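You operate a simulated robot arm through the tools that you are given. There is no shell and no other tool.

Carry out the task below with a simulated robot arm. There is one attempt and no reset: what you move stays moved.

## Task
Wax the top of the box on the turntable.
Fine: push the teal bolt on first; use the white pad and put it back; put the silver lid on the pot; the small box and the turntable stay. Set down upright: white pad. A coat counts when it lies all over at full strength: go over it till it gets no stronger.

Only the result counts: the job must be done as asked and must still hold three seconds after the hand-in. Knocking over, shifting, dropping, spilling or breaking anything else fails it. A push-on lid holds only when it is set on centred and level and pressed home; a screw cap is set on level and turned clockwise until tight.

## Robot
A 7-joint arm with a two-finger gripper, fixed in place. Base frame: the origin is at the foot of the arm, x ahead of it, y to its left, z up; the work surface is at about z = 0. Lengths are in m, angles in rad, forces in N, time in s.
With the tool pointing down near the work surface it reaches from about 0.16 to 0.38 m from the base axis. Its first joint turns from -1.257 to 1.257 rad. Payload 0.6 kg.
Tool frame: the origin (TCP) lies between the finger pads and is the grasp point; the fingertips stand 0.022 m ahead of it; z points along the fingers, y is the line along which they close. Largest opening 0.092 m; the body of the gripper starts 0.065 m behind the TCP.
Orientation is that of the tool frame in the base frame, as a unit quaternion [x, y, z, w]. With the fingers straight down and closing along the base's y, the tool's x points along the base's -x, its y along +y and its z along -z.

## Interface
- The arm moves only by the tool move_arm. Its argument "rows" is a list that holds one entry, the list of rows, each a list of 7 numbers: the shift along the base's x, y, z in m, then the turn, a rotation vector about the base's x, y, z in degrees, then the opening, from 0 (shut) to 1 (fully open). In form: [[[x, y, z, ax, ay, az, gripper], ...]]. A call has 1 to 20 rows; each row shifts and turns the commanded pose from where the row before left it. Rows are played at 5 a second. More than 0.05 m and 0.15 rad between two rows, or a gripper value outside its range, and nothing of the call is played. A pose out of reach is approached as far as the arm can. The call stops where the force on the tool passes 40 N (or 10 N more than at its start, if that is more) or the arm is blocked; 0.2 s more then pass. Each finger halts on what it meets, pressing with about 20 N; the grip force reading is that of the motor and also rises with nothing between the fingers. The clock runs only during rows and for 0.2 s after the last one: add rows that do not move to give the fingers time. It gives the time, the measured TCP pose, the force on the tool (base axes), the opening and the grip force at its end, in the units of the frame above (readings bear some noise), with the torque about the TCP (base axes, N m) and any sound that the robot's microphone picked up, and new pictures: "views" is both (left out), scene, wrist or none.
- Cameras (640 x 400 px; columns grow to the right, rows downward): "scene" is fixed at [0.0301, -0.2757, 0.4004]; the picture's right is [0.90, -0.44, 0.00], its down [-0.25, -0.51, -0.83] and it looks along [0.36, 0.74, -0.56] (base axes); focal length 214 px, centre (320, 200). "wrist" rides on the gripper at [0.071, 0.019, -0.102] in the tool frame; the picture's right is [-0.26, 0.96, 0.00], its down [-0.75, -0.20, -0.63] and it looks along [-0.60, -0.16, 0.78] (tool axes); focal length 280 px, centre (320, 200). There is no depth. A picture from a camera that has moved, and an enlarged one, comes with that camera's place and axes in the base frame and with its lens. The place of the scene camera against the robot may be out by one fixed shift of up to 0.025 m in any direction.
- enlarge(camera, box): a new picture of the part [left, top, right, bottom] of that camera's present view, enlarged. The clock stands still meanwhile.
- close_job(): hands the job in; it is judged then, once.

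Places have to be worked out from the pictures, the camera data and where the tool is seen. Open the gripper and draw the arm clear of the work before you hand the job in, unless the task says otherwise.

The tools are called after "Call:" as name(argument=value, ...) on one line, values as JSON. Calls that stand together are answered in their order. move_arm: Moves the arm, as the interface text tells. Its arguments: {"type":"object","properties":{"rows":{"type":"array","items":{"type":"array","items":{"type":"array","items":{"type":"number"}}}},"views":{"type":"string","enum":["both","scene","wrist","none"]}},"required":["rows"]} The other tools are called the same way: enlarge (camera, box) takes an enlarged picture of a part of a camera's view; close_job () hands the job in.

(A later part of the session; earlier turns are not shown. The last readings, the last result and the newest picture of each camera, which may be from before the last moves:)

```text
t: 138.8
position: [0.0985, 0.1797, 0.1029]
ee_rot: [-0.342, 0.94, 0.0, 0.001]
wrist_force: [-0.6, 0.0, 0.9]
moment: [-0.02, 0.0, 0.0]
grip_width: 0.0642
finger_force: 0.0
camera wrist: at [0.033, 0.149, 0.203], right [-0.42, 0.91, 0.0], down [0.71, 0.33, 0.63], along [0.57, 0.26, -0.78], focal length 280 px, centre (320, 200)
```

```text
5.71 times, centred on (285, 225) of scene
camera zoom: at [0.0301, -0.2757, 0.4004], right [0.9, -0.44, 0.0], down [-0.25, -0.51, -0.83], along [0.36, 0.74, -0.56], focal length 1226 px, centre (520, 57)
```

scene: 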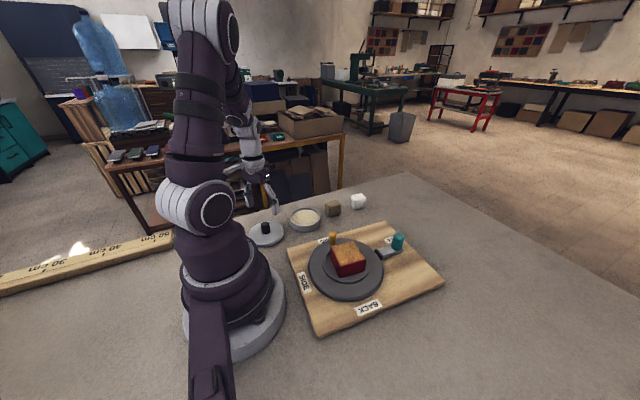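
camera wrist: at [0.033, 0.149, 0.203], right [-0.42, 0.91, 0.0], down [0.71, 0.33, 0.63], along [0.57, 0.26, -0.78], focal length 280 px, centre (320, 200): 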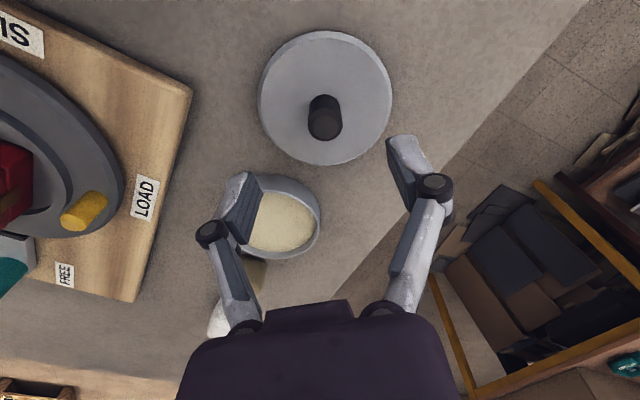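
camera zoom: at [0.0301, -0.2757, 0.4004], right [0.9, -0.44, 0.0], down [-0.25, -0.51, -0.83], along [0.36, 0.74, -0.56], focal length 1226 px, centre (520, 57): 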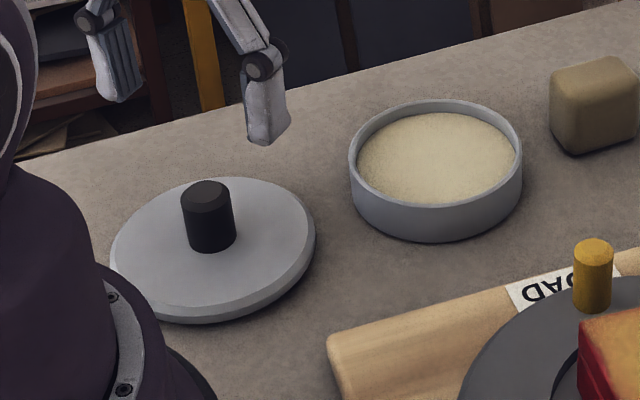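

Relative to the gripper axis the knob is about 4 mm toward +y. I correct and lower around the knob to z≈0.05 and check alignment.

Call:
move_arm(rows=[[[0.0003, 0.004, 0, 0, 0, 0, 0.7], [0, 0, -0.025, 0, 0, 0, 0.7], [0, 0, -0.025, 0, 0, 0, 0.7], [0, 0, 0, 0, 0, 0, 0.7]]])

Call:
enlarge(camera="wrist", box=[200, 40, 440, 240])

Call:
enlarge(camera="scene", box=[235, 190, 335, 260])

```text
t: 139.8
position: [0.0999, 0.1868, 0.0518]
ee_rot: [-0.343, 0.939, 0.0, 0.001]
wrist_force: [0.1, -0.2, 0.6]
moment: [0.02, 0.02, -0.01]
grip_width: 0.0645
finger_force: 0.1
camera wrist: at [0.0335, 0.1554, 0.1529], right [-0.42, 0.91, 0.0], down [0.71, 0.33, 0.63], along [0.57, 0.26, -0.78], focal length 280 px, centre (320, 200)
```

scene: 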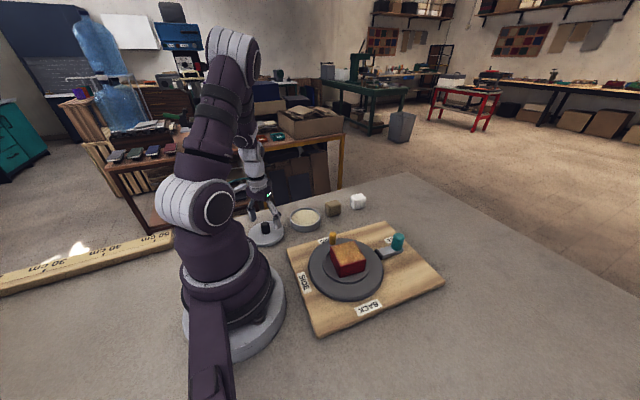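
wrist: 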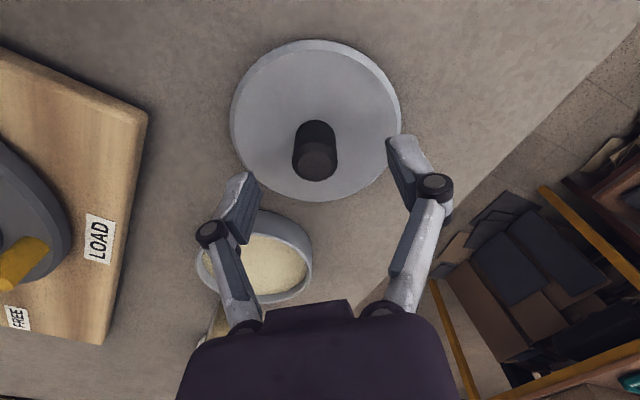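

```text
2.00 times, centred on (320, 140) of wrist
camera zoom: at [0.0335, 0.1554, 0.1529], right [-0.42, 0.91, 0.0], down [0.71, 0.33, 0.63], along [0.57, 0.26, -0.78], focal length 561 px, centre (320, 320)
```

zoom: 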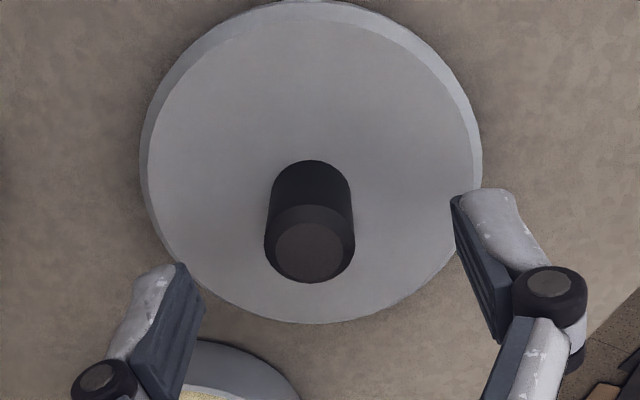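

```text
5.71 times, centred on (285, 225) of scene
camera zoom: at [0.0301, -0.2757, 0.4004], right [0.9, -0.44, 0.0], down [-0.25, -0.51, -0.83], along [0.36, 0.74, -0.56], focal length 1226 px, centre (520, 57)
```

zoom: 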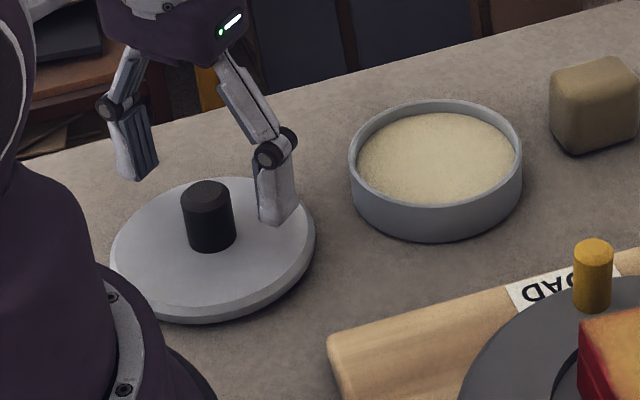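

Knob offset is now about -2.5 mm in y; I correct it, lower to z≈0.035 and close on the knob.

Call:
move_arm(rows=[[[0, -0.0025, -0.008, 0, 0, 0, 0.7], [0, 0, -0.008, 0, 0, 0, 0.7], [0, 0, 0, 0, 0, 0, 0.4], [0, 0, 0, 0, 0, 0, 0.2], [0, 0, 0, 0, 0, 0, 0.1], [0, 0, 0, 0, 0, 0, 0], [0, 0, 0, 0, 0, 0, 0], [0, 0, 0, 0, 0, 0, 0]]])

Call:
enlarge(camera="scene", box=[235, 190, 335, 260])

```text
t: 141.6
position: [0.101, 0.1835, 0.037]
ee_rot: [-0.342, 0.94, 0.0, 0.001]
wrist_force: [0.3, 0.2, -0.7]
moment: [-0.01, -0.03, -0.03]
grip_width: 0.021
finger_force: 20.0
camera wrist: at [0.0341, 0.1529, 0.1374], right [-0.42, 0.91, 0.0], down [0.71, 0.33, 0.63], along [0.57, 0.26, -0.78], focal length 280 px, centre (320, 200)
```

scene: 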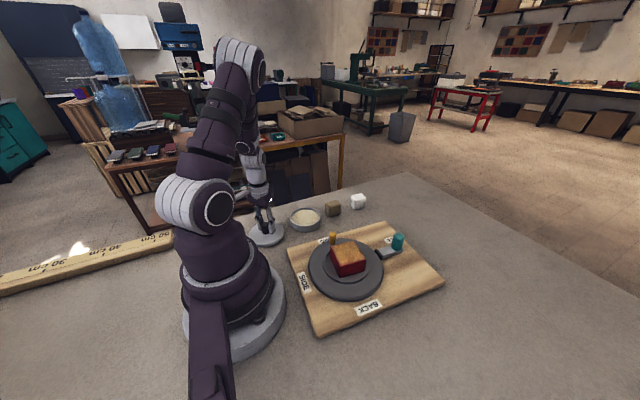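
wrist: 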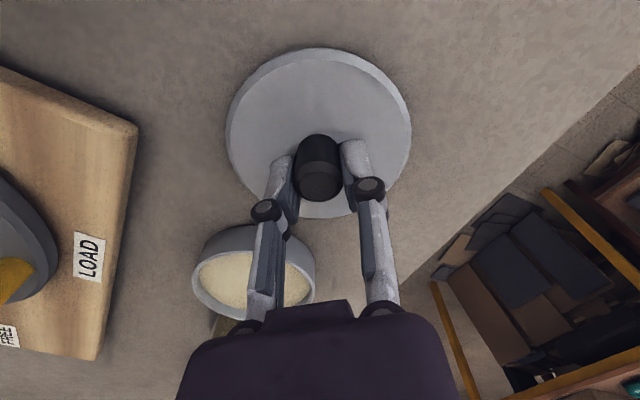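

```text
5.71 times, centred on (285, 225) of scene
camera zoom: at [0.0301, -0.2757, 0.4004], right [0.9, -0.44, 0.0], down [-0.25, -0.51, -0.83], along [0.36, 0.74, -0.56], focal length 1226 px, centre (520, 57)
```

zoom: 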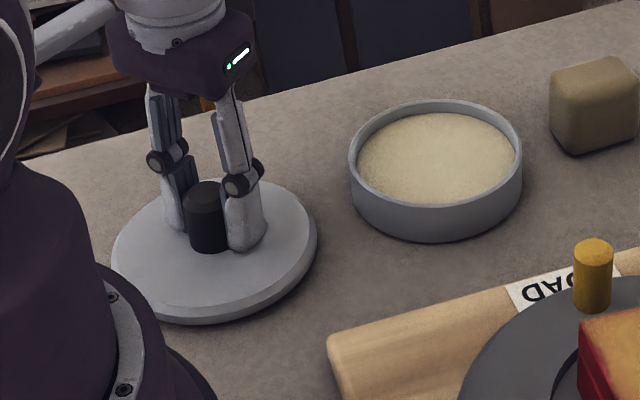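

Gripped (21 mm). I lift slowly and check the lid stays level.

Call:
move_arm(rows=[[[0, 0, 0.004, 0, 0, 0, 0], [0, 0, 0.006, 0, 0, 0, 0], [0, 0, 0.01, 0, 0, 0, 0], [0, 0, 0.015, 0, 0, 0, 0], [0, 0, 0.015, 0, 0, 0, 0], [0, 0, 0, 0, 0, 0, 0]]])

Call:
enlarge(camera="scene", box=[235, 190, 335, 260])

Call:
enlarge(camera="wrist", box=[180, 20, 460, 320])

```text
t: 143.0
position: [0.1019, 0.1841, 0.0851]
ee_rot: [-0.342, 0.94, 0.0, 0.0]
wrist_force: [0.8, 0.1, -1.0]
moment: [-0.01, 0.03, 0.03]
grip_width: 0.021
finger_force: 20.2
camera wrist: at [0.0358, 0.153, 0.1864], right [-0.42, 0.91, 0.0], down [0.71, 0.33, 0.63], along [0.57, 0.26, -0.78], focal length 280 px, centre (320, 200)
```

scene: 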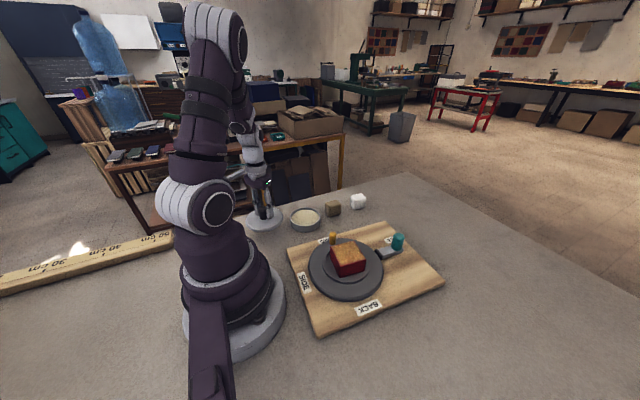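
wrist: 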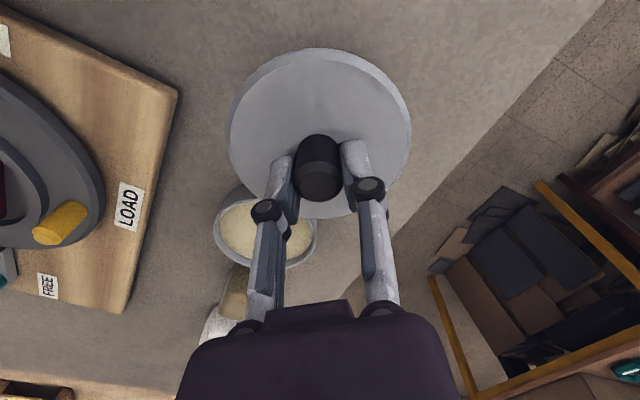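

```text
5.71 times, centred on (285, 225) of scene
camera zoom: at [0.0301, -0.2757, 0.4004], right [0.9, -0.44, 0.0], down [-0.25, -0.51, -0.83], along [0.36, 0.74, -0.56], focal length 1226 px, centre (520, 57)
```

zoom: 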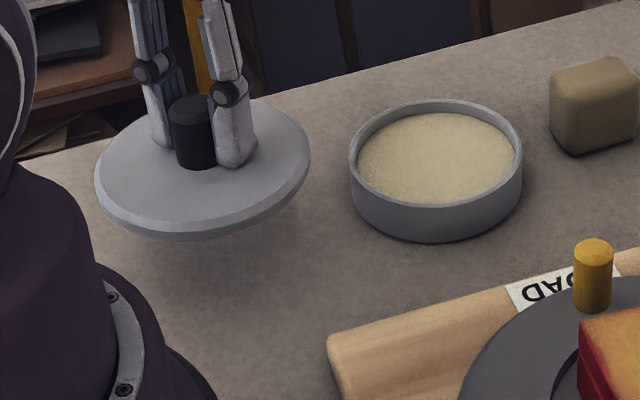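

```text
1.33 times, centred on (320, 170) of wrist
camera zoom: at [0.0358, 0.153, 0.1864], right [-0.42, 0.91, 0.0], down [0.71, 0.33, 0.63], along [0.57, 0.26, -0.78], focal length 374 px, centre (320, 240)
```

zoom: 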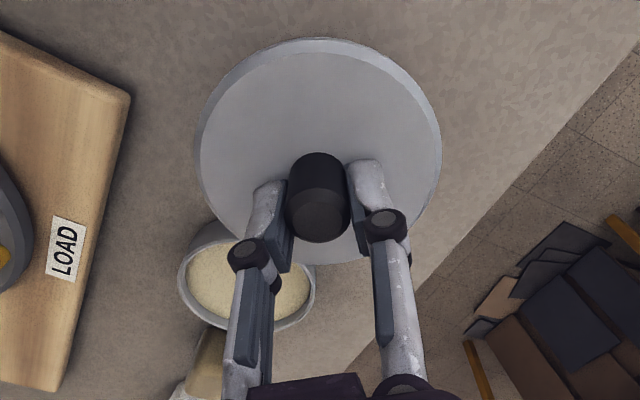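

The lid is held level and hasn't slipped. I carry it over the pot (estimated centre (0.2115,0.1835)) at a hover height.

Call:
move_arm(rows=[[[0, 0, 0.01, 0, 0, 0, 0], [0.02, 0, 0, 0, 0, 0, 0], [0.03, 0, 0, 0, 0, 0, 0], [0.03, 0, 0, 0, 0, 0, 0], [0.03, 0, 0, 0, 0, 0, 0], [0, 0, -0.01, 0, 0, 0, 0], [0, 0, 0, 0, 0, 0, 0]]])

Call:
enlarge(camera="scene", box=[260, 180, 350, 240])

Call:
enlarge(camera="wrist", box=[180, 20, 460, 320])

```text
t: 144.6
position: [0.2098, 0.1839, 0.0862]
ee_rot: [-0.342, 0.94, -0.001, 0.0]
wrist_force: [0.1, 0.6, -0.3]
moment: [-0.04, 0.02, -0.02]
grip_width: 0.021
finger_force: 20.6
camera wrist: at [0.1442, 0.1525, 0.1873], right [-0.42, 0.91, 0.0], down [0.71, 0.33, 0.63], along [0.57, 0.26, -0.78], focal length 280 px, centre (320, 200)
```

scene: 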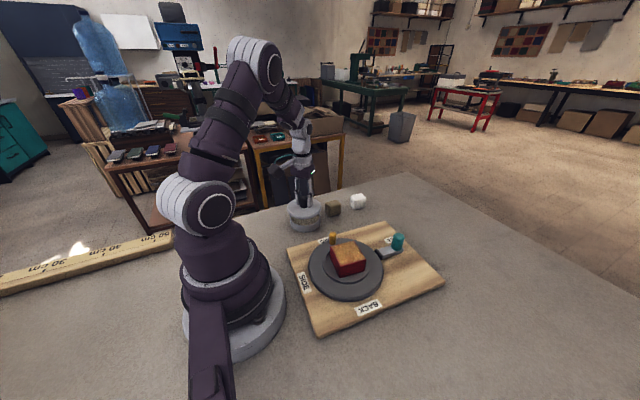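
wrist: 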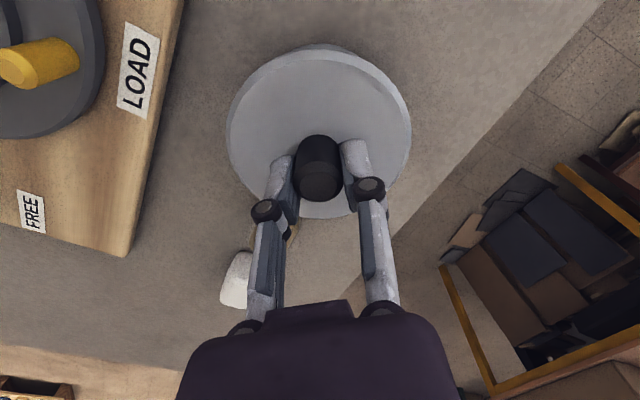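

```text
6.67 times, centred on (305, 210) of scene
camera zoom: at [0.0301, -0.2757, 0.4004], right [0.9, -0.44, 0.0], down [-0.25, -0.51, -0.83], along [0.36, 0.74, -0.56], focal length 1430 px, centre (420, 133)
```

zoom: 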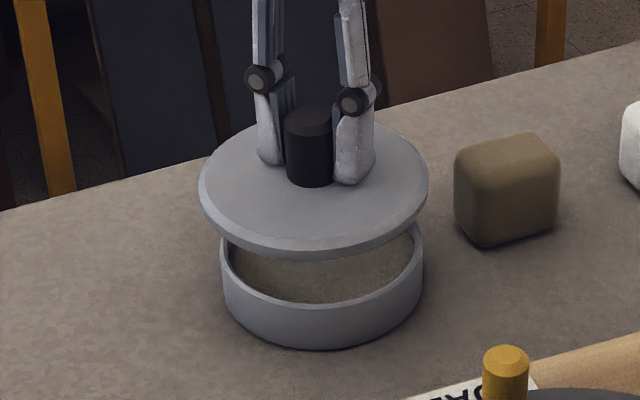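

```text
1.33 times, centred on (320, 170) of wrist
camera zoom: at [0.1442, 0.1525, 0.1873], right [-0.42, 0.91, 0.0], down [0.71, 0.33, 0.63], along [0.57, 0.26, -0.78], focal length 374 px, centre (320, 240)
```

zoom: 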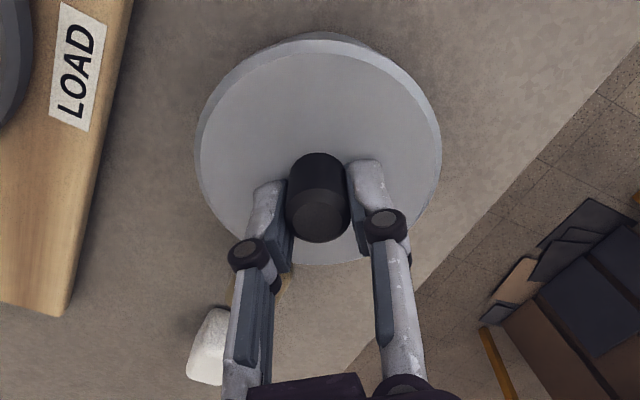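

The lid hovers above the pot. In the scene view the lid looks ~2–2.5 mm too far left (along the camera's right axis); I zoom in to measure more precisely.

Call:
enlarge(camera="scene", box=[284, 192, 324, 236])

Call:
enlarge(camera="wrist", box=[210, 30, 430, 230])

```text
9.09 times, centred on (304, 214) of scene
camera zoom: at [0.0301, -0.2757, 0.4004], right [0.9, -0.44, 0.0], down [-0.25, -0.51, -0.83], along [0.36, 0.74, -0.56], focal length 1950 px, centre (466, 73)
```

zoom: 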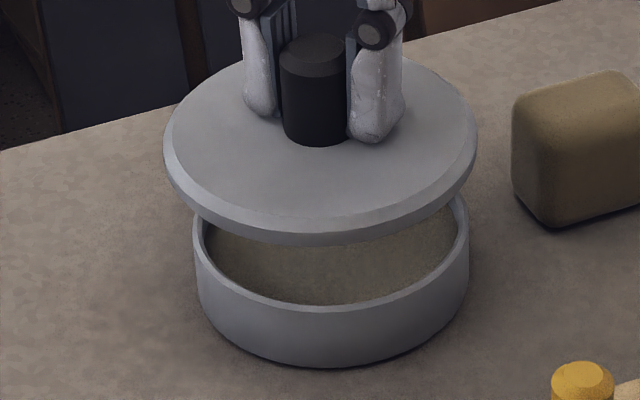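

```text
2.00 times, centred on (320, 130) of wrist
camera zoom: at [0.1442, 0.1525, 0.1873], right [-0.42, 0.91, 0.0], down [0.71, 0.33, 0.63], along [0.57, 0.26, -0.78], focal length 561 px, centre (320, 340)
```

zoom: 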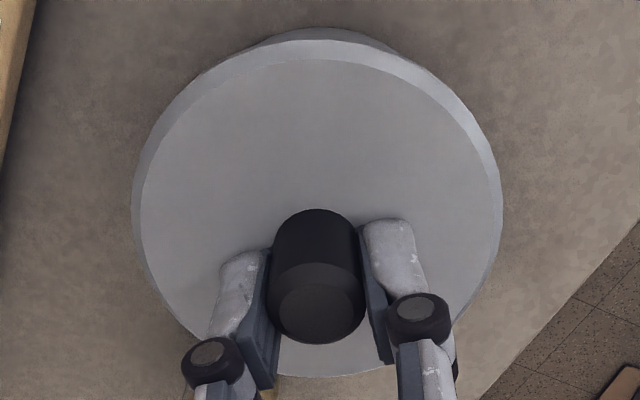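

Measurements: the lid sits about 2.1 mm left of the pot along the camera's right axis and is aligned in depth. I shift (+1.9,-0.9) mm and lower to a few millimetres above the rim, then recheck.

Call:
move_arm(rows=[[[0.0019, -0.0009, 0, 0, 0, 0, 0], [0, 0, -0.01, 0, 0, 0, 0], [0, 0, -0.009, 0, 0, 0, 0], [0, 0, 0, 0, 0, 0, 0], [0, 0, 0, 0, 0, 0, 0]]])

Call:
enlarge(camera="scene", box=[284, 192, 324, 236])

Call:
enlarge(camera="wrist", box=[210, 30, 430, 230])

```text
t: 145.8
position: [0.2119, 0.1835, 0.0678]
ee_rot: [-0.342, 0.94, 0.0, 0.0]
wrist_force: [-0.3, -0.3, -0.4]
moment: [-0.02, 0.0, 0.02]
grip_width: 0.0209
finger_force: 19.7
camera wrist: at [0.1464, 0.1522, 0.1681], right [-0.42, 0.91, 0.0], down [0.71, 0.33, 0.63], along [0.57, 0.26, -0.78], focal length 280 px, centre (320, 200)
```

scene: 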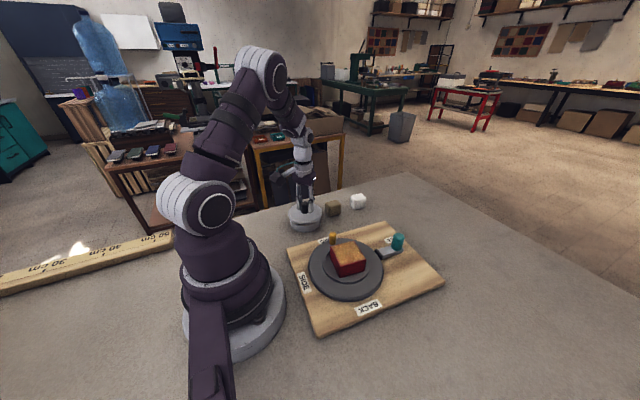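
wrist: 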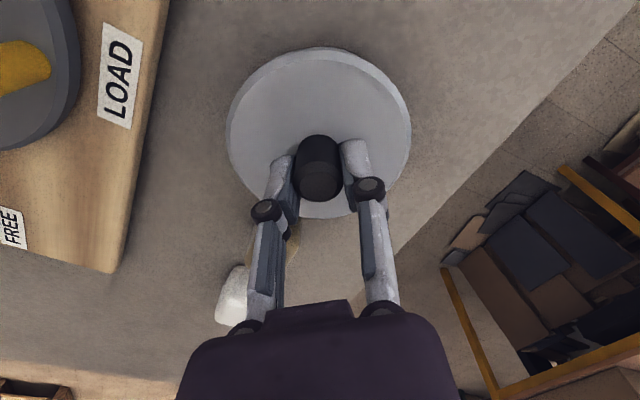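

```text
9.09 times, centred on (304, 214) of scene
camera zoom: at [0.0301, -0.2757, 0.4004], right [0.9, -0.44, 0.0], down [-0.25, -0.51, -0.83], along [0.36, 0.74, -0.56], focal length 1950 px, centre (466, 73)
```

zoom: 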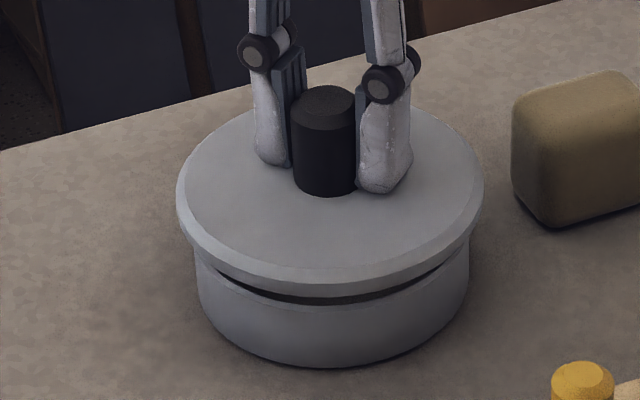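

```text
2.00 times, centred on (320, 130) of wrist
camera zoom: at [0.1464, 0.1522, 0.1681], right [-0.42, 0.91, 0.0], down [0.71, 0.33, 0.63], along [0.57, 0.26, -0.78], focal length 561 px, centre (320, 340)
```

zoom: 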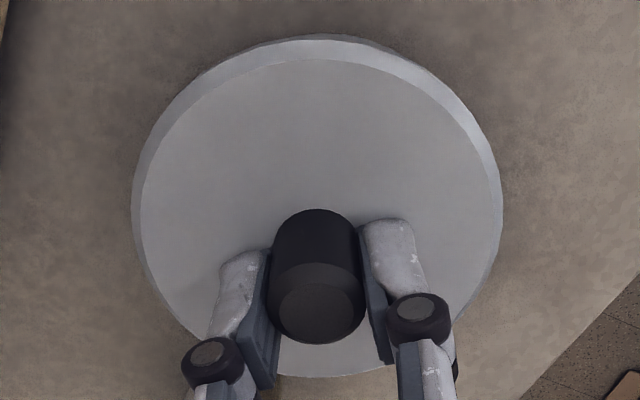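

The lid is centred over the pot within about 1 mm by both views. I lower in small steps until it meets the rim.

Call:
move_arm(rows=[[[0, 0, -0.003, 0, 0, 0, 0], [0, 0, -0.002, 0, 0, 0, 0], [0, 0, -0.001, 0, 0, 0, 0], [0, 0, 0, 0, 0, 0, 0]]], views="scene")

Call:
enlarge(camera="scene", box=[284, 192, 324, 236])

```text
t: 146.8
position: [0.2121, 0.1827, 0.0595]
ee_rot: [-0.342, 0.94, 0.0, 0.0]
wrist_force: [-1.5, -0.3, 5.0]
moment: [-0.19, 0.19, -0.09]
grip_width: 0.0211
finger_force: 19.2
```

scene: 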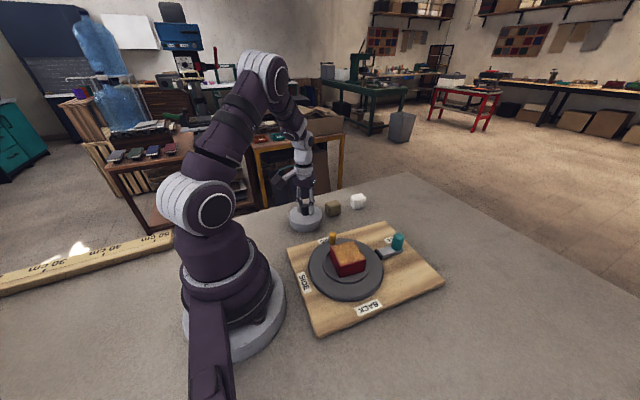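

```text
9.09 times, centred on (304, 214) of scene
camera zoom: at [0.0301, -0.2757, 0.4004], right [0.9, -0.44, 0.0], down [-0.25, -0.51, -0.83], along [0.36, 0.74, -0.56], focal length 1950 px, centre (466, 73)
```

zoom: 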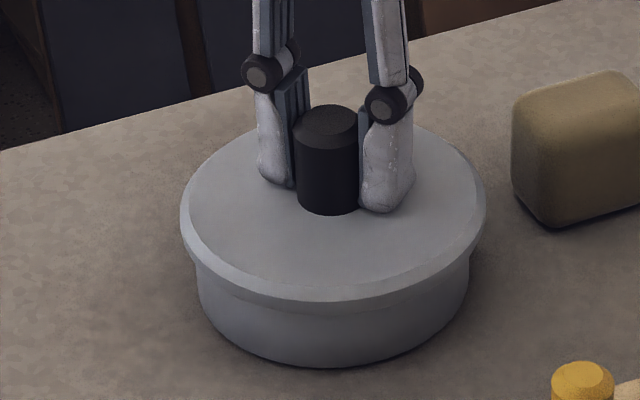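

First contact is 5 N on the (-x,-y) side of the rim, so the lid is slightly too far toward (+x,+y). I raise 2 mm, shift about 1.3 mm toward (-x,-y) and try again.

Call:
move_arm(rows=[[[0, 0, 0.002, 0, 0, 0, 0], [-0.0009, -0.0009, 0, 0, 0, 0, 0], [0, 0, -0.002, 0, 0, 0, 0], [0, 0, 0, 0, 0, 0, 0]]], views="none")

```text
t: 147.8
position: [0.2108, 0.1828, 0.0602]
ee_rot: [-0.342, 0.94, 0.001, 0.001]
wrist_force: [-0.8, -1.1, 3.0]
moment: [-0.06, 0.17, 0.05]
grip_width: 0.0208
finger_force: 19.8
```

Call:
move_arm(rows=[[[0, 0, -0.0006, 0, 0, 0, 0], [0, 0, 0, 0, 0, 0, 0]]])

Call:
enlarge(camera="scene", box=[284, 192, 324, 236])

Call:
enlarge(camera="wrist", box=[210, 30, 430, 230])

```text
t: 148.4
position: [0.2105, 0.182, 0.0593]
ee_rot: [-0.342, 0.94, 0.0, 0.001]
wrist_force: [0.1, 0.7, 1.2]
moment: [-0.02, 0.03, -0.01]
grip_width: 0.0212
finger_force: 19.6
camera wrist: at [0.1454, 0.1512, 0.161], right [-0.42, 0.91, 0.0], down [0.71, 0.33, 0.63], along [0.57, 0.26, -0.78], focal length 280 px, centre (320, 200)
```

scene: 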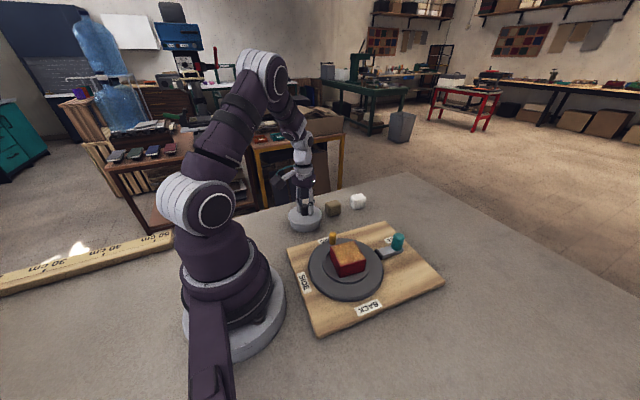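
wrist: 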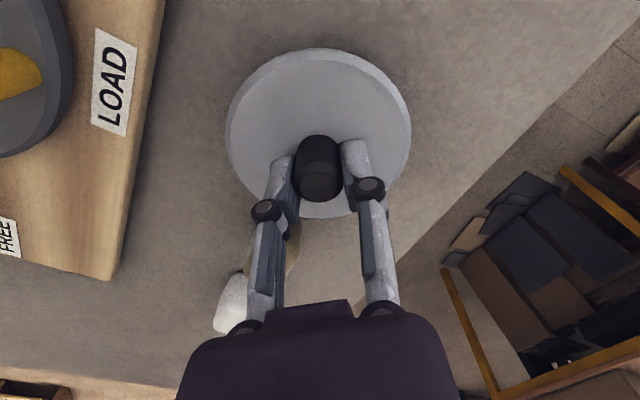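

```text
9.09 times, centred on (304, 214) of scene
camera zoom: at [0.0301, -0.2757, 0.4004], right [0.9, -0.44, 0.0], down [-0.25, -0.51, -0.83], along [0.36, 0.74, -0.56], focal length 1950 px, centre (466, 73)
```

zoom: 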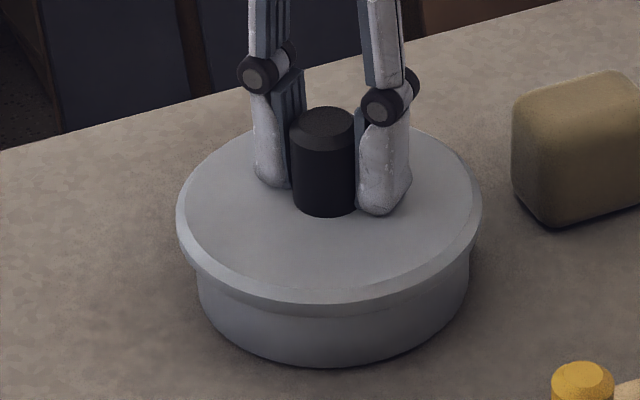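

```text
2.00 times, centred on (320, 130) of wrist
camera zoom: at [0.1454, 0.1512, 0.161], right [-0.42, 0.91, 0.0], down [0.71, 0.33, 0.63], along [0.57, 0.26, -0.78], focal length 561 px, centre (320, 340)
```

zoom: 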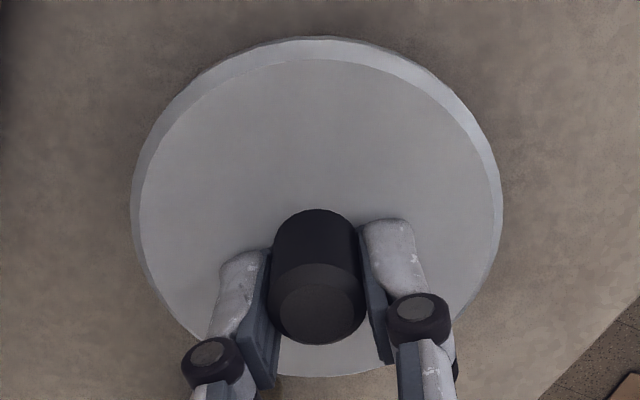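

Force fell to 1.2 N while moving down, so the lid seems to be engaging. I continue down in 0.7 mm steps.

Call:
move_arm(rows=[[[0, 0, -0.0007, 0, 0, 0, 0], [0, 0, 0, 0, 0, 0, 0]]], views="none")

```text
t: 149.0
position: [0.2117, 0.1827, 0.0603]
ee_rot: [-0.342, 0.94, 0.0, -0.001]
wrist_force: [-3.5, -1.8, 9.6]
moment: [-0.32, 0.39, -0.08]
grip_width: 0.021
finger_force: 20.4
```

Contact and side force both say the lid should go further toward (-x,-y). I raise 1 mm, shift (-1.0,-0.7) mm, and lower again.

Call:
move_arm(rows=[[[0, 0, 0.001, 0, 0, 0, 0], [-0.001, -0.0007, 0, 0, 0, 0, 0], [0, 0, -0.001, 0, 0, 0, 0], [0, 0, 0, 0, 0, 0, 0]]], views="none")

```text
t: 150.0
position: [0.2102, 0.1826, 0.0605]
ee_rot: [-0.342, 0.94, 0.0, 0.001]
wrist_force: [-1.5, -2.8, 14.8]
moment: [-0.3, 0.3, -0.02]
grip_width: 0.0211
finger_force: 19.5
```

Contact is now more evenly spread. I shift a bit further the same way and press slightly more.

Call:
move_arm(rows=[[[-0.0006, -0.0006, 0, 0, 0, 0, 0], [0, 0, -0.0003, 0, 0, 0, 0], [0, 0, 0, 0, 0, 0, 0]]])

Call:
enlarge(camera="scene", box=[284, 192, 324, 236])

```text
t: 150.8
position: [0.2098, 0.1812, 0.0595]
ee_rot: [-0.341, 0.94, 0.0, 0.0]
wrist_force: [3.5, 5.4, 15.0]
moment: [-0.04, 0.1, -0.03]
grip_width: 0.0209
finger_force: 20.1
camera wrist: at [0.1439, 0.15, 0.1601], right [-0.42, 0.91, 0.0], down [0.71, 0.33, 0.63], along [0.57, 0.26, -0.78], focal length 280 px, centre (320, 200)
```

scene: 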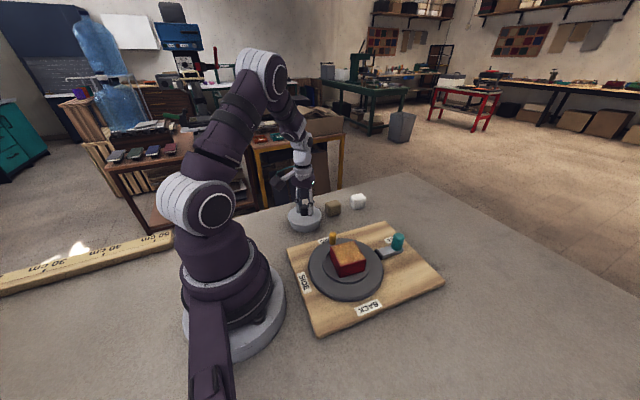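
wrist: 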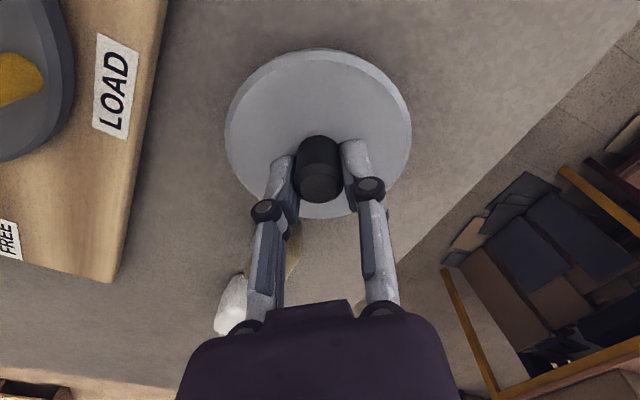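

```text
9.09 times, centred on (304, 214) of scene
camera zoom: at [0.0301, -0.2757, 0.4004], right [0.9, -0.44, 0.0], down [-0.25, -0.51, -0.83], along [0.36, 0.74, -0.56], focal length 1950 px, centre (466, 73)
```

zoom: 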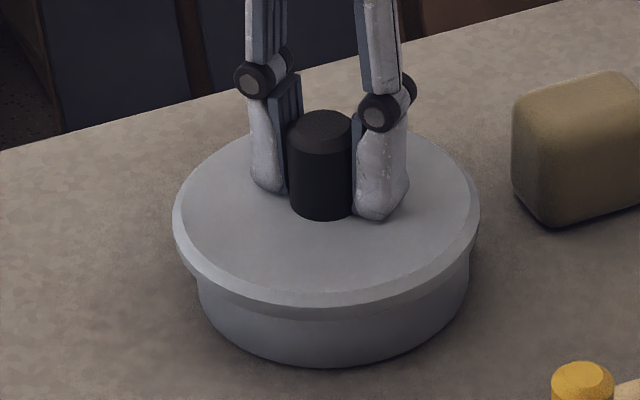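

I check the lid/rim contact line more closely in an enlarged view before pressing.

Call:
enlarge(camera="scene", box=[286, 206, 322, 234])

Call:
enlarge(camera="wrist", box=[210, 30, 430, 150])

```text
14.29 times, centred on (304, 220) of scene
camera zoom: at [0.0301, -0.2757, 0.4004], right [0.9, -0.44, 0.0], down [-0.25, -0.51, -0.83], along [0.36, 0.74, -0.56], focal length 3064 px, centre (549, -86)
```

zoom: 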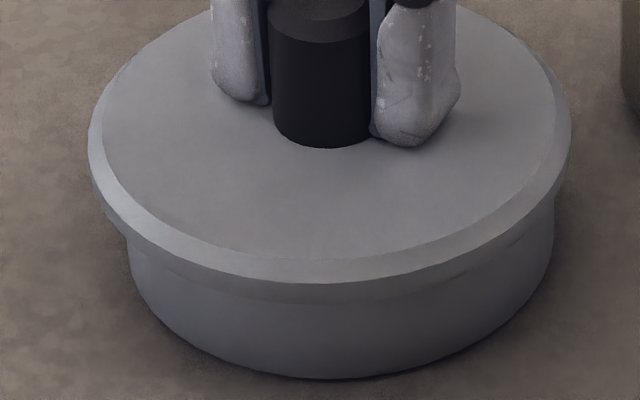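

```text
2.91 times, centred on (320, 90) of wrist
camera zoom: at [0.1439, 0.15, 0.1601], right [-0.42, 0.91, 0.0], down [0.71, 0.33, 0.63], along [0.57, 0.26, -0.78], focal length 816 px, centre (320, 520)
```

zoom: 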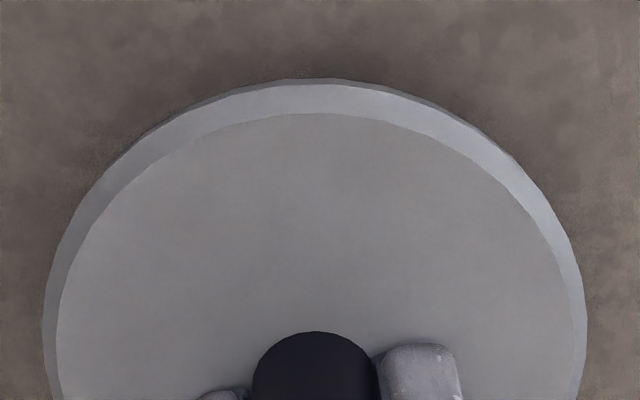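

Re-reading the evidence (flange height, contact side) the lid has an inner plug and sits too far toward (-x,-y). I raise it, shift back and beyond by (+3.1,+3.9) mm in total, and recheck.

Call:
move_arm(rows=[[[0, 0, 0.004, 0, 0, 0, 0], [0.0016, 0.002, 0, 0, 0, 0, 0], [0.0015, 0.0019, 0, 0, 0, 0, 0], [0, 0, 0, 0, 0, 0, 0]]])

Call:
enlarge(camera="scene", box=[286, 206, 322, 234])

Call:
enlarge(camera="wrist", box=[210, 30, 430, 150])

```text
t: 151.8
position: [0.2114, 0.1854, 0.0627]
ee_rot: [-0.342, 0.94, 0.0, 0.0]
wrist_force: [0.0, 0.0, -1.8]
moment: [0.01, 0.03, -0.01]
grip_width: 0.0209
finger_force: 19.9
camera wrist: at [0.1463, 0.1543, 0.1639], right [-0.42, 0.91, 0.0], down [0.71, 0.33, 0.63], along [0.57, 0.26, -0.78], focal length 280 px, centre (320, 200)
```

scene: 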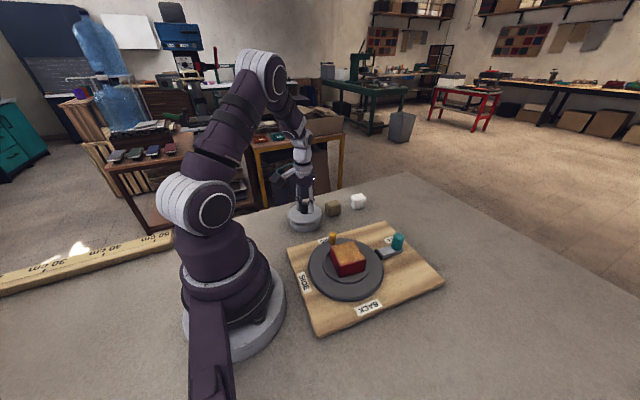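
wrist: 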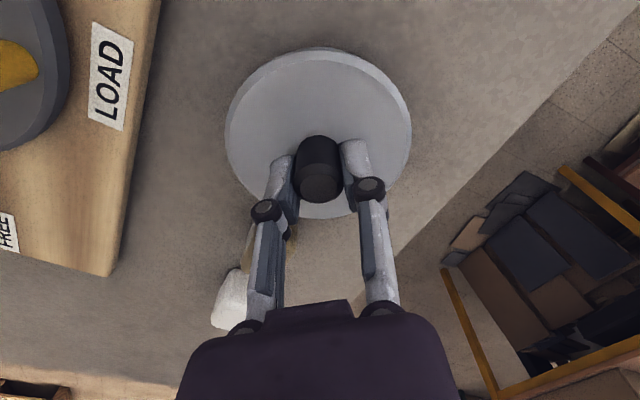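

```text
14.29 times, centred on (304, 220) of scene
camera zoom: at [0.0301, -0.2757, 0.4004], right [0.9, -0.44, 0.0], down [-0.25, -0.51, -0.83], along [0.36, 0.74, -0.56], focal length 3064 px, centre (549, -86)
```

zoom: 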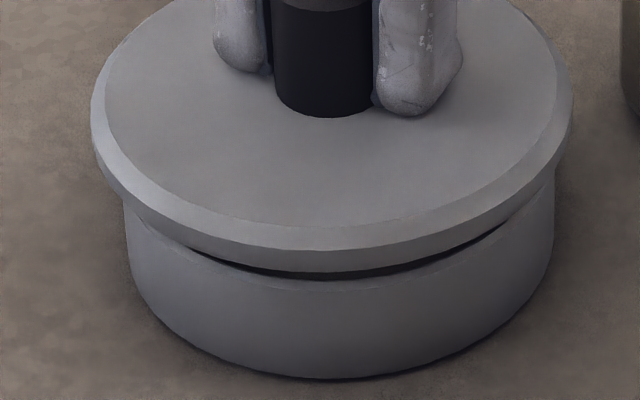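

```text
2.91 times, centred on (320, 90) of wrist
camera zoom: at [0.1463, 0.1543, 0.1639], right [-0.42, 0.91, 0.0], down [0.71, 0.33, 0.63], along [0.57, 0.26, -0.78], focal length 816 px, centre (320, 520)
```

zoom: 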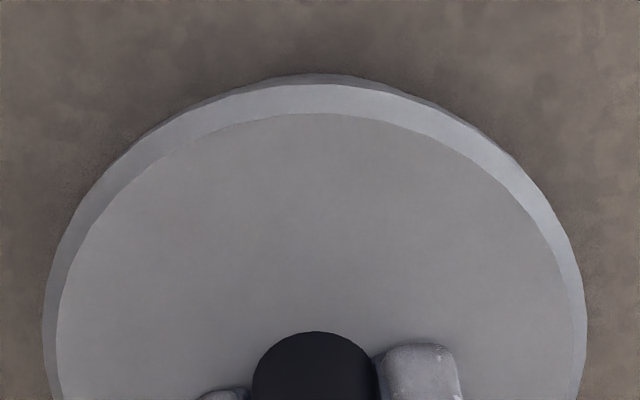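

Depth is aligned now in both views; the scene view wants about 1.1 mm to the right. I shift (+0.7,-1.1) mm and lower stepwise.

Call:
move_arm(rows=[[[0.0007, -0.0011, 0, 0, 0, 0, 0], [0, 0, -0.002, 0, 0, 0, 0], [0, 0, -0.001, 0, 0, 0, 0], [0, 0, 0, 0, 0, 0, 0]]], views="none")

```text
t: 152.8
position: [0.2122, 0.1847, 0.0609]
ee_rot: [-0.343, 0.939, 0.0, 0.0]
wrist_force: [0.4, 0.5, -0.3]
moment: [0.01, 0.02, -0.04]
grip_width: 0.021
finger_force: 20.4
```

Call:
move_arm(rows=[[[0, 0, -0.0007, 0, 0, 0, 0], [0, 0, 0, 0, 0, 0, 0]]], views="none")

```text
t: 153.4
position: [0.213, 0.1837, 0.0583]
ee_rot: [-0.341, 0.94, 0.0, 0.0]
wrist_force: [0.5, 0.7, -1.0]
moment: [0.0, 0.0, -0.03]
grip_width: 0.0212
finger_force: 19.6
```

No contact at a height where it touched before – promising. I continue down.

Call:
move_arm(rows=[[[0, 0, -0.0007, 0, 0, 0, 0], [0, 0, 0, 0, 0, 0, 0]]], views="none")

```text
t: 154.0
position: [0.2138, 0.1839, 0.0588]
ee_rot: [-0.342, 0.94, 0.001, 0.001]
wrist_force: [0.1, -0.3, -1.0]
moment: [0.0, 0.05, 0.02]
grip_width: 0.0208
finger_force: 19.8
```

Call:
move_arm(rows=[[[0, 0, -0.0008, 0, 0, 0, 0], [0, 0, 0, 0, 0, 0, 0]]], views="none")

```text
t: 154.6
position: [0.2136, 0.1849, 0.0587]
ee_rot: [-0.342, 0.94, 0.0, 0.001]
wrist_force: [-0.2, 1.6, 0.2]
moment: [0.02, 0.0, 0.03]
grip_width: 0.0209
finger_force: 19.6
```

Call:
move_arm(rows=[[[0, 0, -0.0008, 0, 0, 0, 0], [0, 0, 0, 0, 0, 0, 0]]])

Call:
enlarge(camera="scene", box=[286, 206, 322, 234])

```text
t: 155.2
position: [0.2143, 0.1839, 0.0565]
ee_rot: [-0.342, 0.94, 0.001, 0.001]
wrist_force: [-0.6, 2.2, 0.3]
moment: [0.04, 0.02, 0.04]
grip_width: 0.0209
finger_force: 20.1
camera wrist: at [0.1482, 0.1529, 0.158], right [-0.42, 0.91, 0.0], down [0.71, 0.33, 0.63], along [0.57, 0.26, -0.78], focal length 280 px, centre (320, 200)
```

scene: 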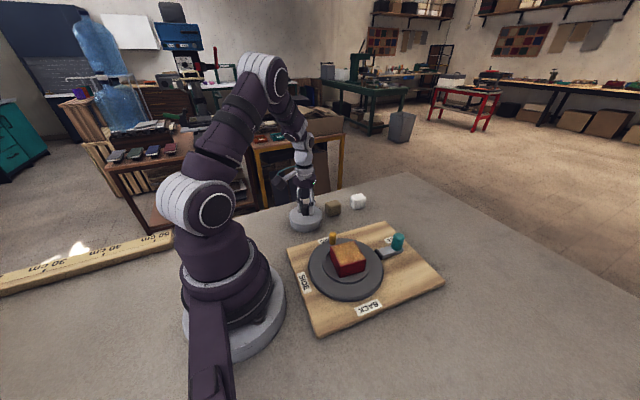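
wrist: 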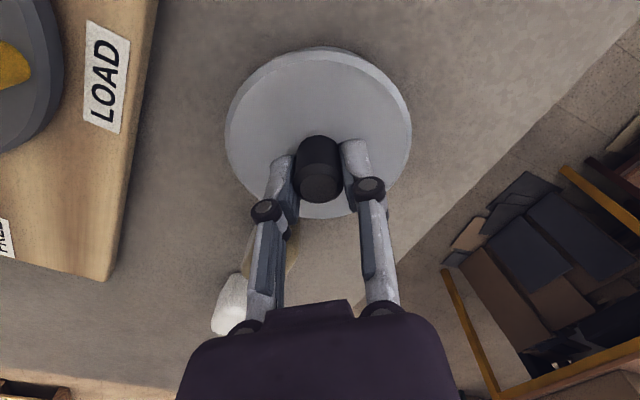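

```text
14.29 times, centred on (304, 220) of scene
camera zoom: at [0.0301, -0.2757, 0.4004], right [0.9, -0.44, 0.0], down [-0.25, -0.51, -0.83], along [0.36, 0.74, -0.56], focal length 3064 px, centre (549, -86)
```

zoom: 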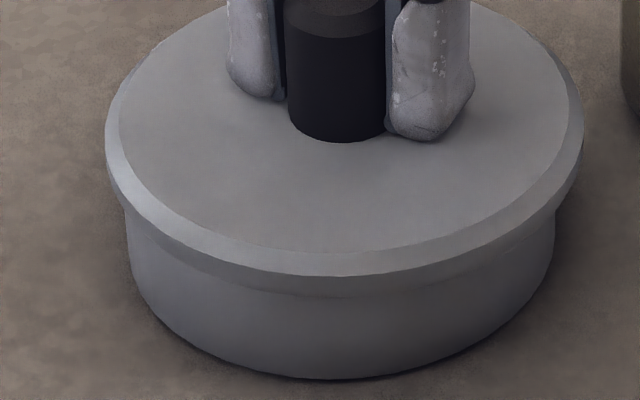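

The lid has entered the pot (z 0.0565, almost no force). It is about 0.9 mm right of centre; I correct and press down gradually.

Call:
move_arm(rows=[[[-0.0007, 0.0004, 0, 0, 0, 0, 0], [0, 0, -0.0008, 0, 0, 0, 0], [0, 0, 0, 0, 0, 0, 0]]], views="none")

```text
t: 156.0
position: [0.2123, 0.1847, 0.0562]
ee_rot: [-0.342, 0.94, -0.001, 0.001]
wrist_force: [0.2, -0.3, 1.9]
moment: [0.06, -0.03, 0.02]
grip_width: 0.0209
finger_force: 20.1
```

Call:
move_arm(rows=[[[0, 0, -0.0006, 0, 0, 0, 0], [0, 0, 0, 0, 0, 0, 0]]], views="none")

```text
t: 156.6
position: [0.2127, 0.1843, 0.056]
ee_rot: [-0.343, 0.939, -0.001, 0.001]
wrist_force: [2.6, -1.4, 8.9]
moment: [0.23, -0.4, -0.06]
grip_width: 0.0208
finger_force: 19.4
```

Contact of 9 N is now on the (+x,+y) side, so I shift back (-0.6,-0.5) mm and read again.

Call:
move_arm(rows=[[[-0.0006, -0.0005, 0, 0, 0, 0, 0], [0, 0, 0, 0, 0, 0, 0]]], views="none")

```text
t: 157.2
position: [0.2129, 0.1843, 0.0549]
ee_rot: [-0.342, 0.94, 0.001, 0.0]
wrist_force: [3.6, 3.6, 12.4]
moment: [0.27, -0.3, 0.04]
grip_width: 0.0208
finger_force: 19.6
```

More evenly distributed now. I press further.

Call:
move_arm(rows=[[[-0.0003, -0.0003, 0, 0, 0, 0, 0], [0, 0, -0.0005, 0, 0, 0, 0], [0, 0, -0.0004, 0, 0, 0, 0], [0, 0, 0, 0, 0, 0, 0]]])

Call:
enlarge(camera="scene", box=[286, 206, 322, 234])

```text
t: 158.2
position: [0.212, 0.1836, 0.0544]
ee_rot: [-0.342, 0.94, 0.0, 0.0]
wrist_force: [-3.0, -2.1, 7.2]
moment: [-0.03, 0.04, 0.01]
grip_width: 0.0207
finger_force: 20.8
camera wrist: at [0.1458, 0.1522, 0.1561], right [-0.42, 0.91, 0.0], down [0.71, 0.33, 0.62], along [0.57, 0.26, -0.78], focal length 280 px, centre (320, 200)
```

scene: 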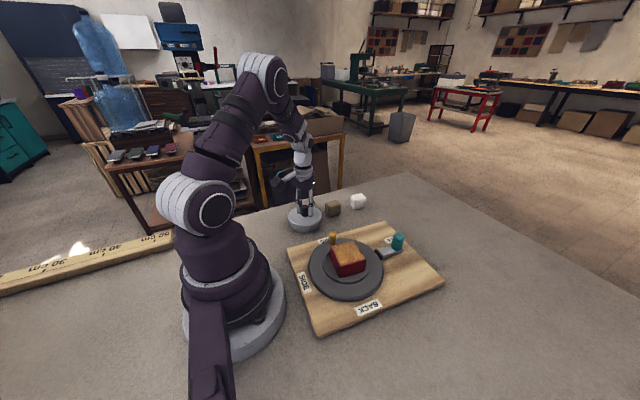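
wrist: 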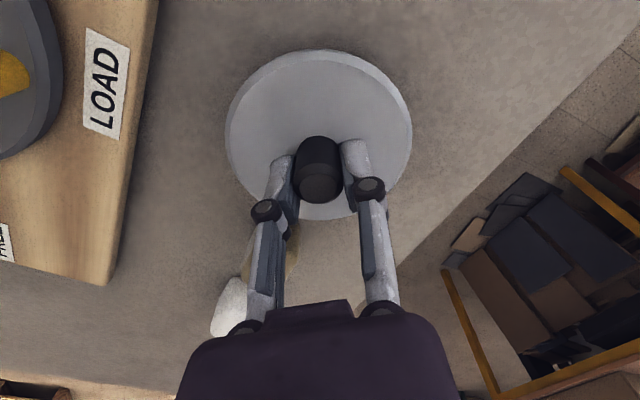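

```text
14.29 times, centred on (304, 220) of scene
camera zoom: at [0.0301, -0.2757, 0.4004], right [0.9, -0.44, 0.0], down [-0.25, -0.51, -0.83], along [0.36, 0.74, -0.56], focal length 3064 px, centre (549, -86)
```

zoom: 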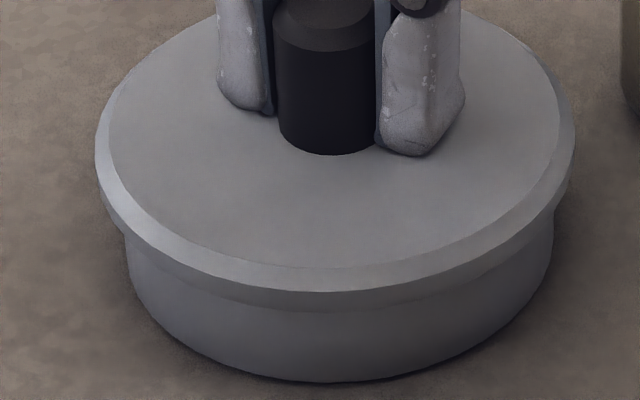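

The lid is now centrally loaded (moments near zero) and going down evenly. I keep pressing in small steps.

Call:
move_arm(rows=[[[0.0003, 0.0002, -0.0005, 0, 0, 0, 0], [0, 0, -0.0005, 0, 0, 0, 0], [0, 0, 0, 0, 0, 0, 0]]], views="none")

```text
t: 159.0
position: [0.2124, 0.1831, 0.0547]
ee_rot: [-0.344, 0.939, -0.001, 0.002]
wrist_force: [-8.8, 2.3, 25.2]
moment: [-0.09, 0.36, -0.03]
grip_width: 0.0212
finger_force: 19.8
```

25 N, centred, with a side force of -8.8 N in x. I relieve that by -0.5 mm in x and press a bit more.

Call:
move_arm(rows=[[[-0.0006, 0.0001, 0, 0, 0, 0, 0], [0, 0, -0.0005, 0, 0, 0, 0], [0, 0, 0, 0, 0, 0, 0]]])

Call:
enlarge(camera="scene", box=[286, 206, 322, 234])

```text
t: 159.8
position: [0.212, 0.183, 0.054]
ee_rot: [-0.342, 0.94, 0.001, 0.003]
wrist_force: [7.9, -2.3, 37.3]
moment: [-0.13, -0.02, -0.03]
grip_width: 0.0211
finger_force: 20.0
camera wrist: at [0.1458, 0.1525, 0.1551], right [-0.42, 0.91, 0.0], down [0.71, 0.33, 0.63], along [0.57, 0.26, -0.78], focal length 280 px, centre (320, 200)
```

scene: 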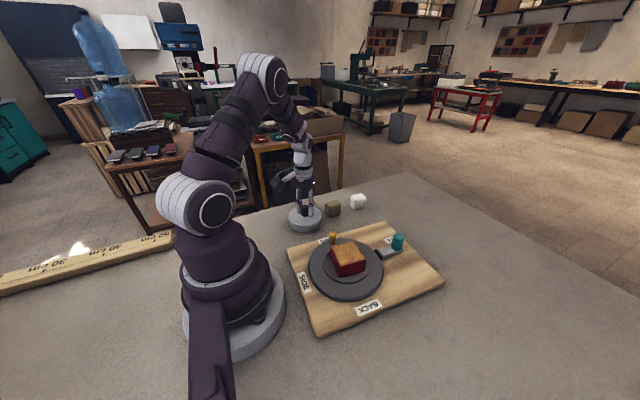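
wrist: 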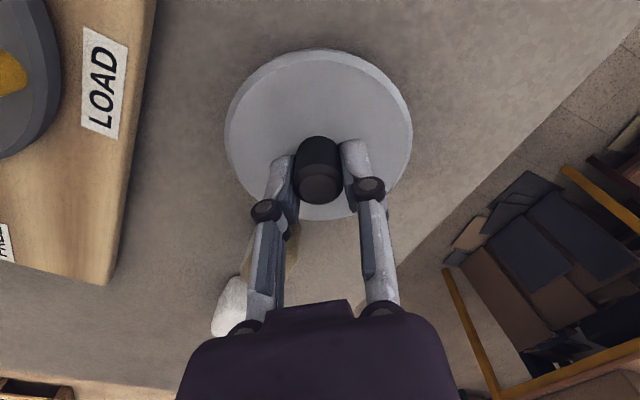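

```text
14.29 times, centred on (304, 220) of scene
camera zoom: at [0.03, -0.2757, 0.4004], right [0.9, -0.44, 0.0], down [-0.25, -0.51, -0.83], along [0.36, 0.74, -0.56], focal length 3064 px, centre (549, -86)
```

zoom: 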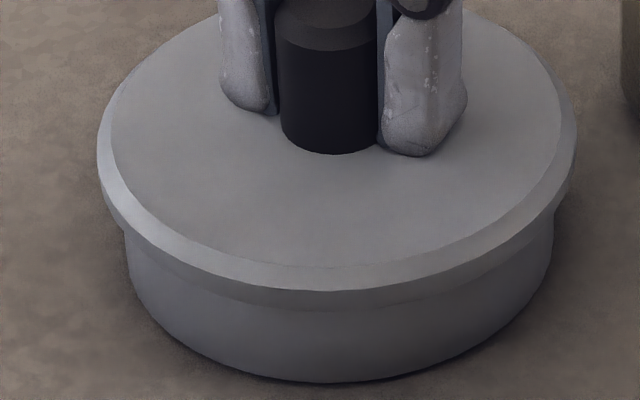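

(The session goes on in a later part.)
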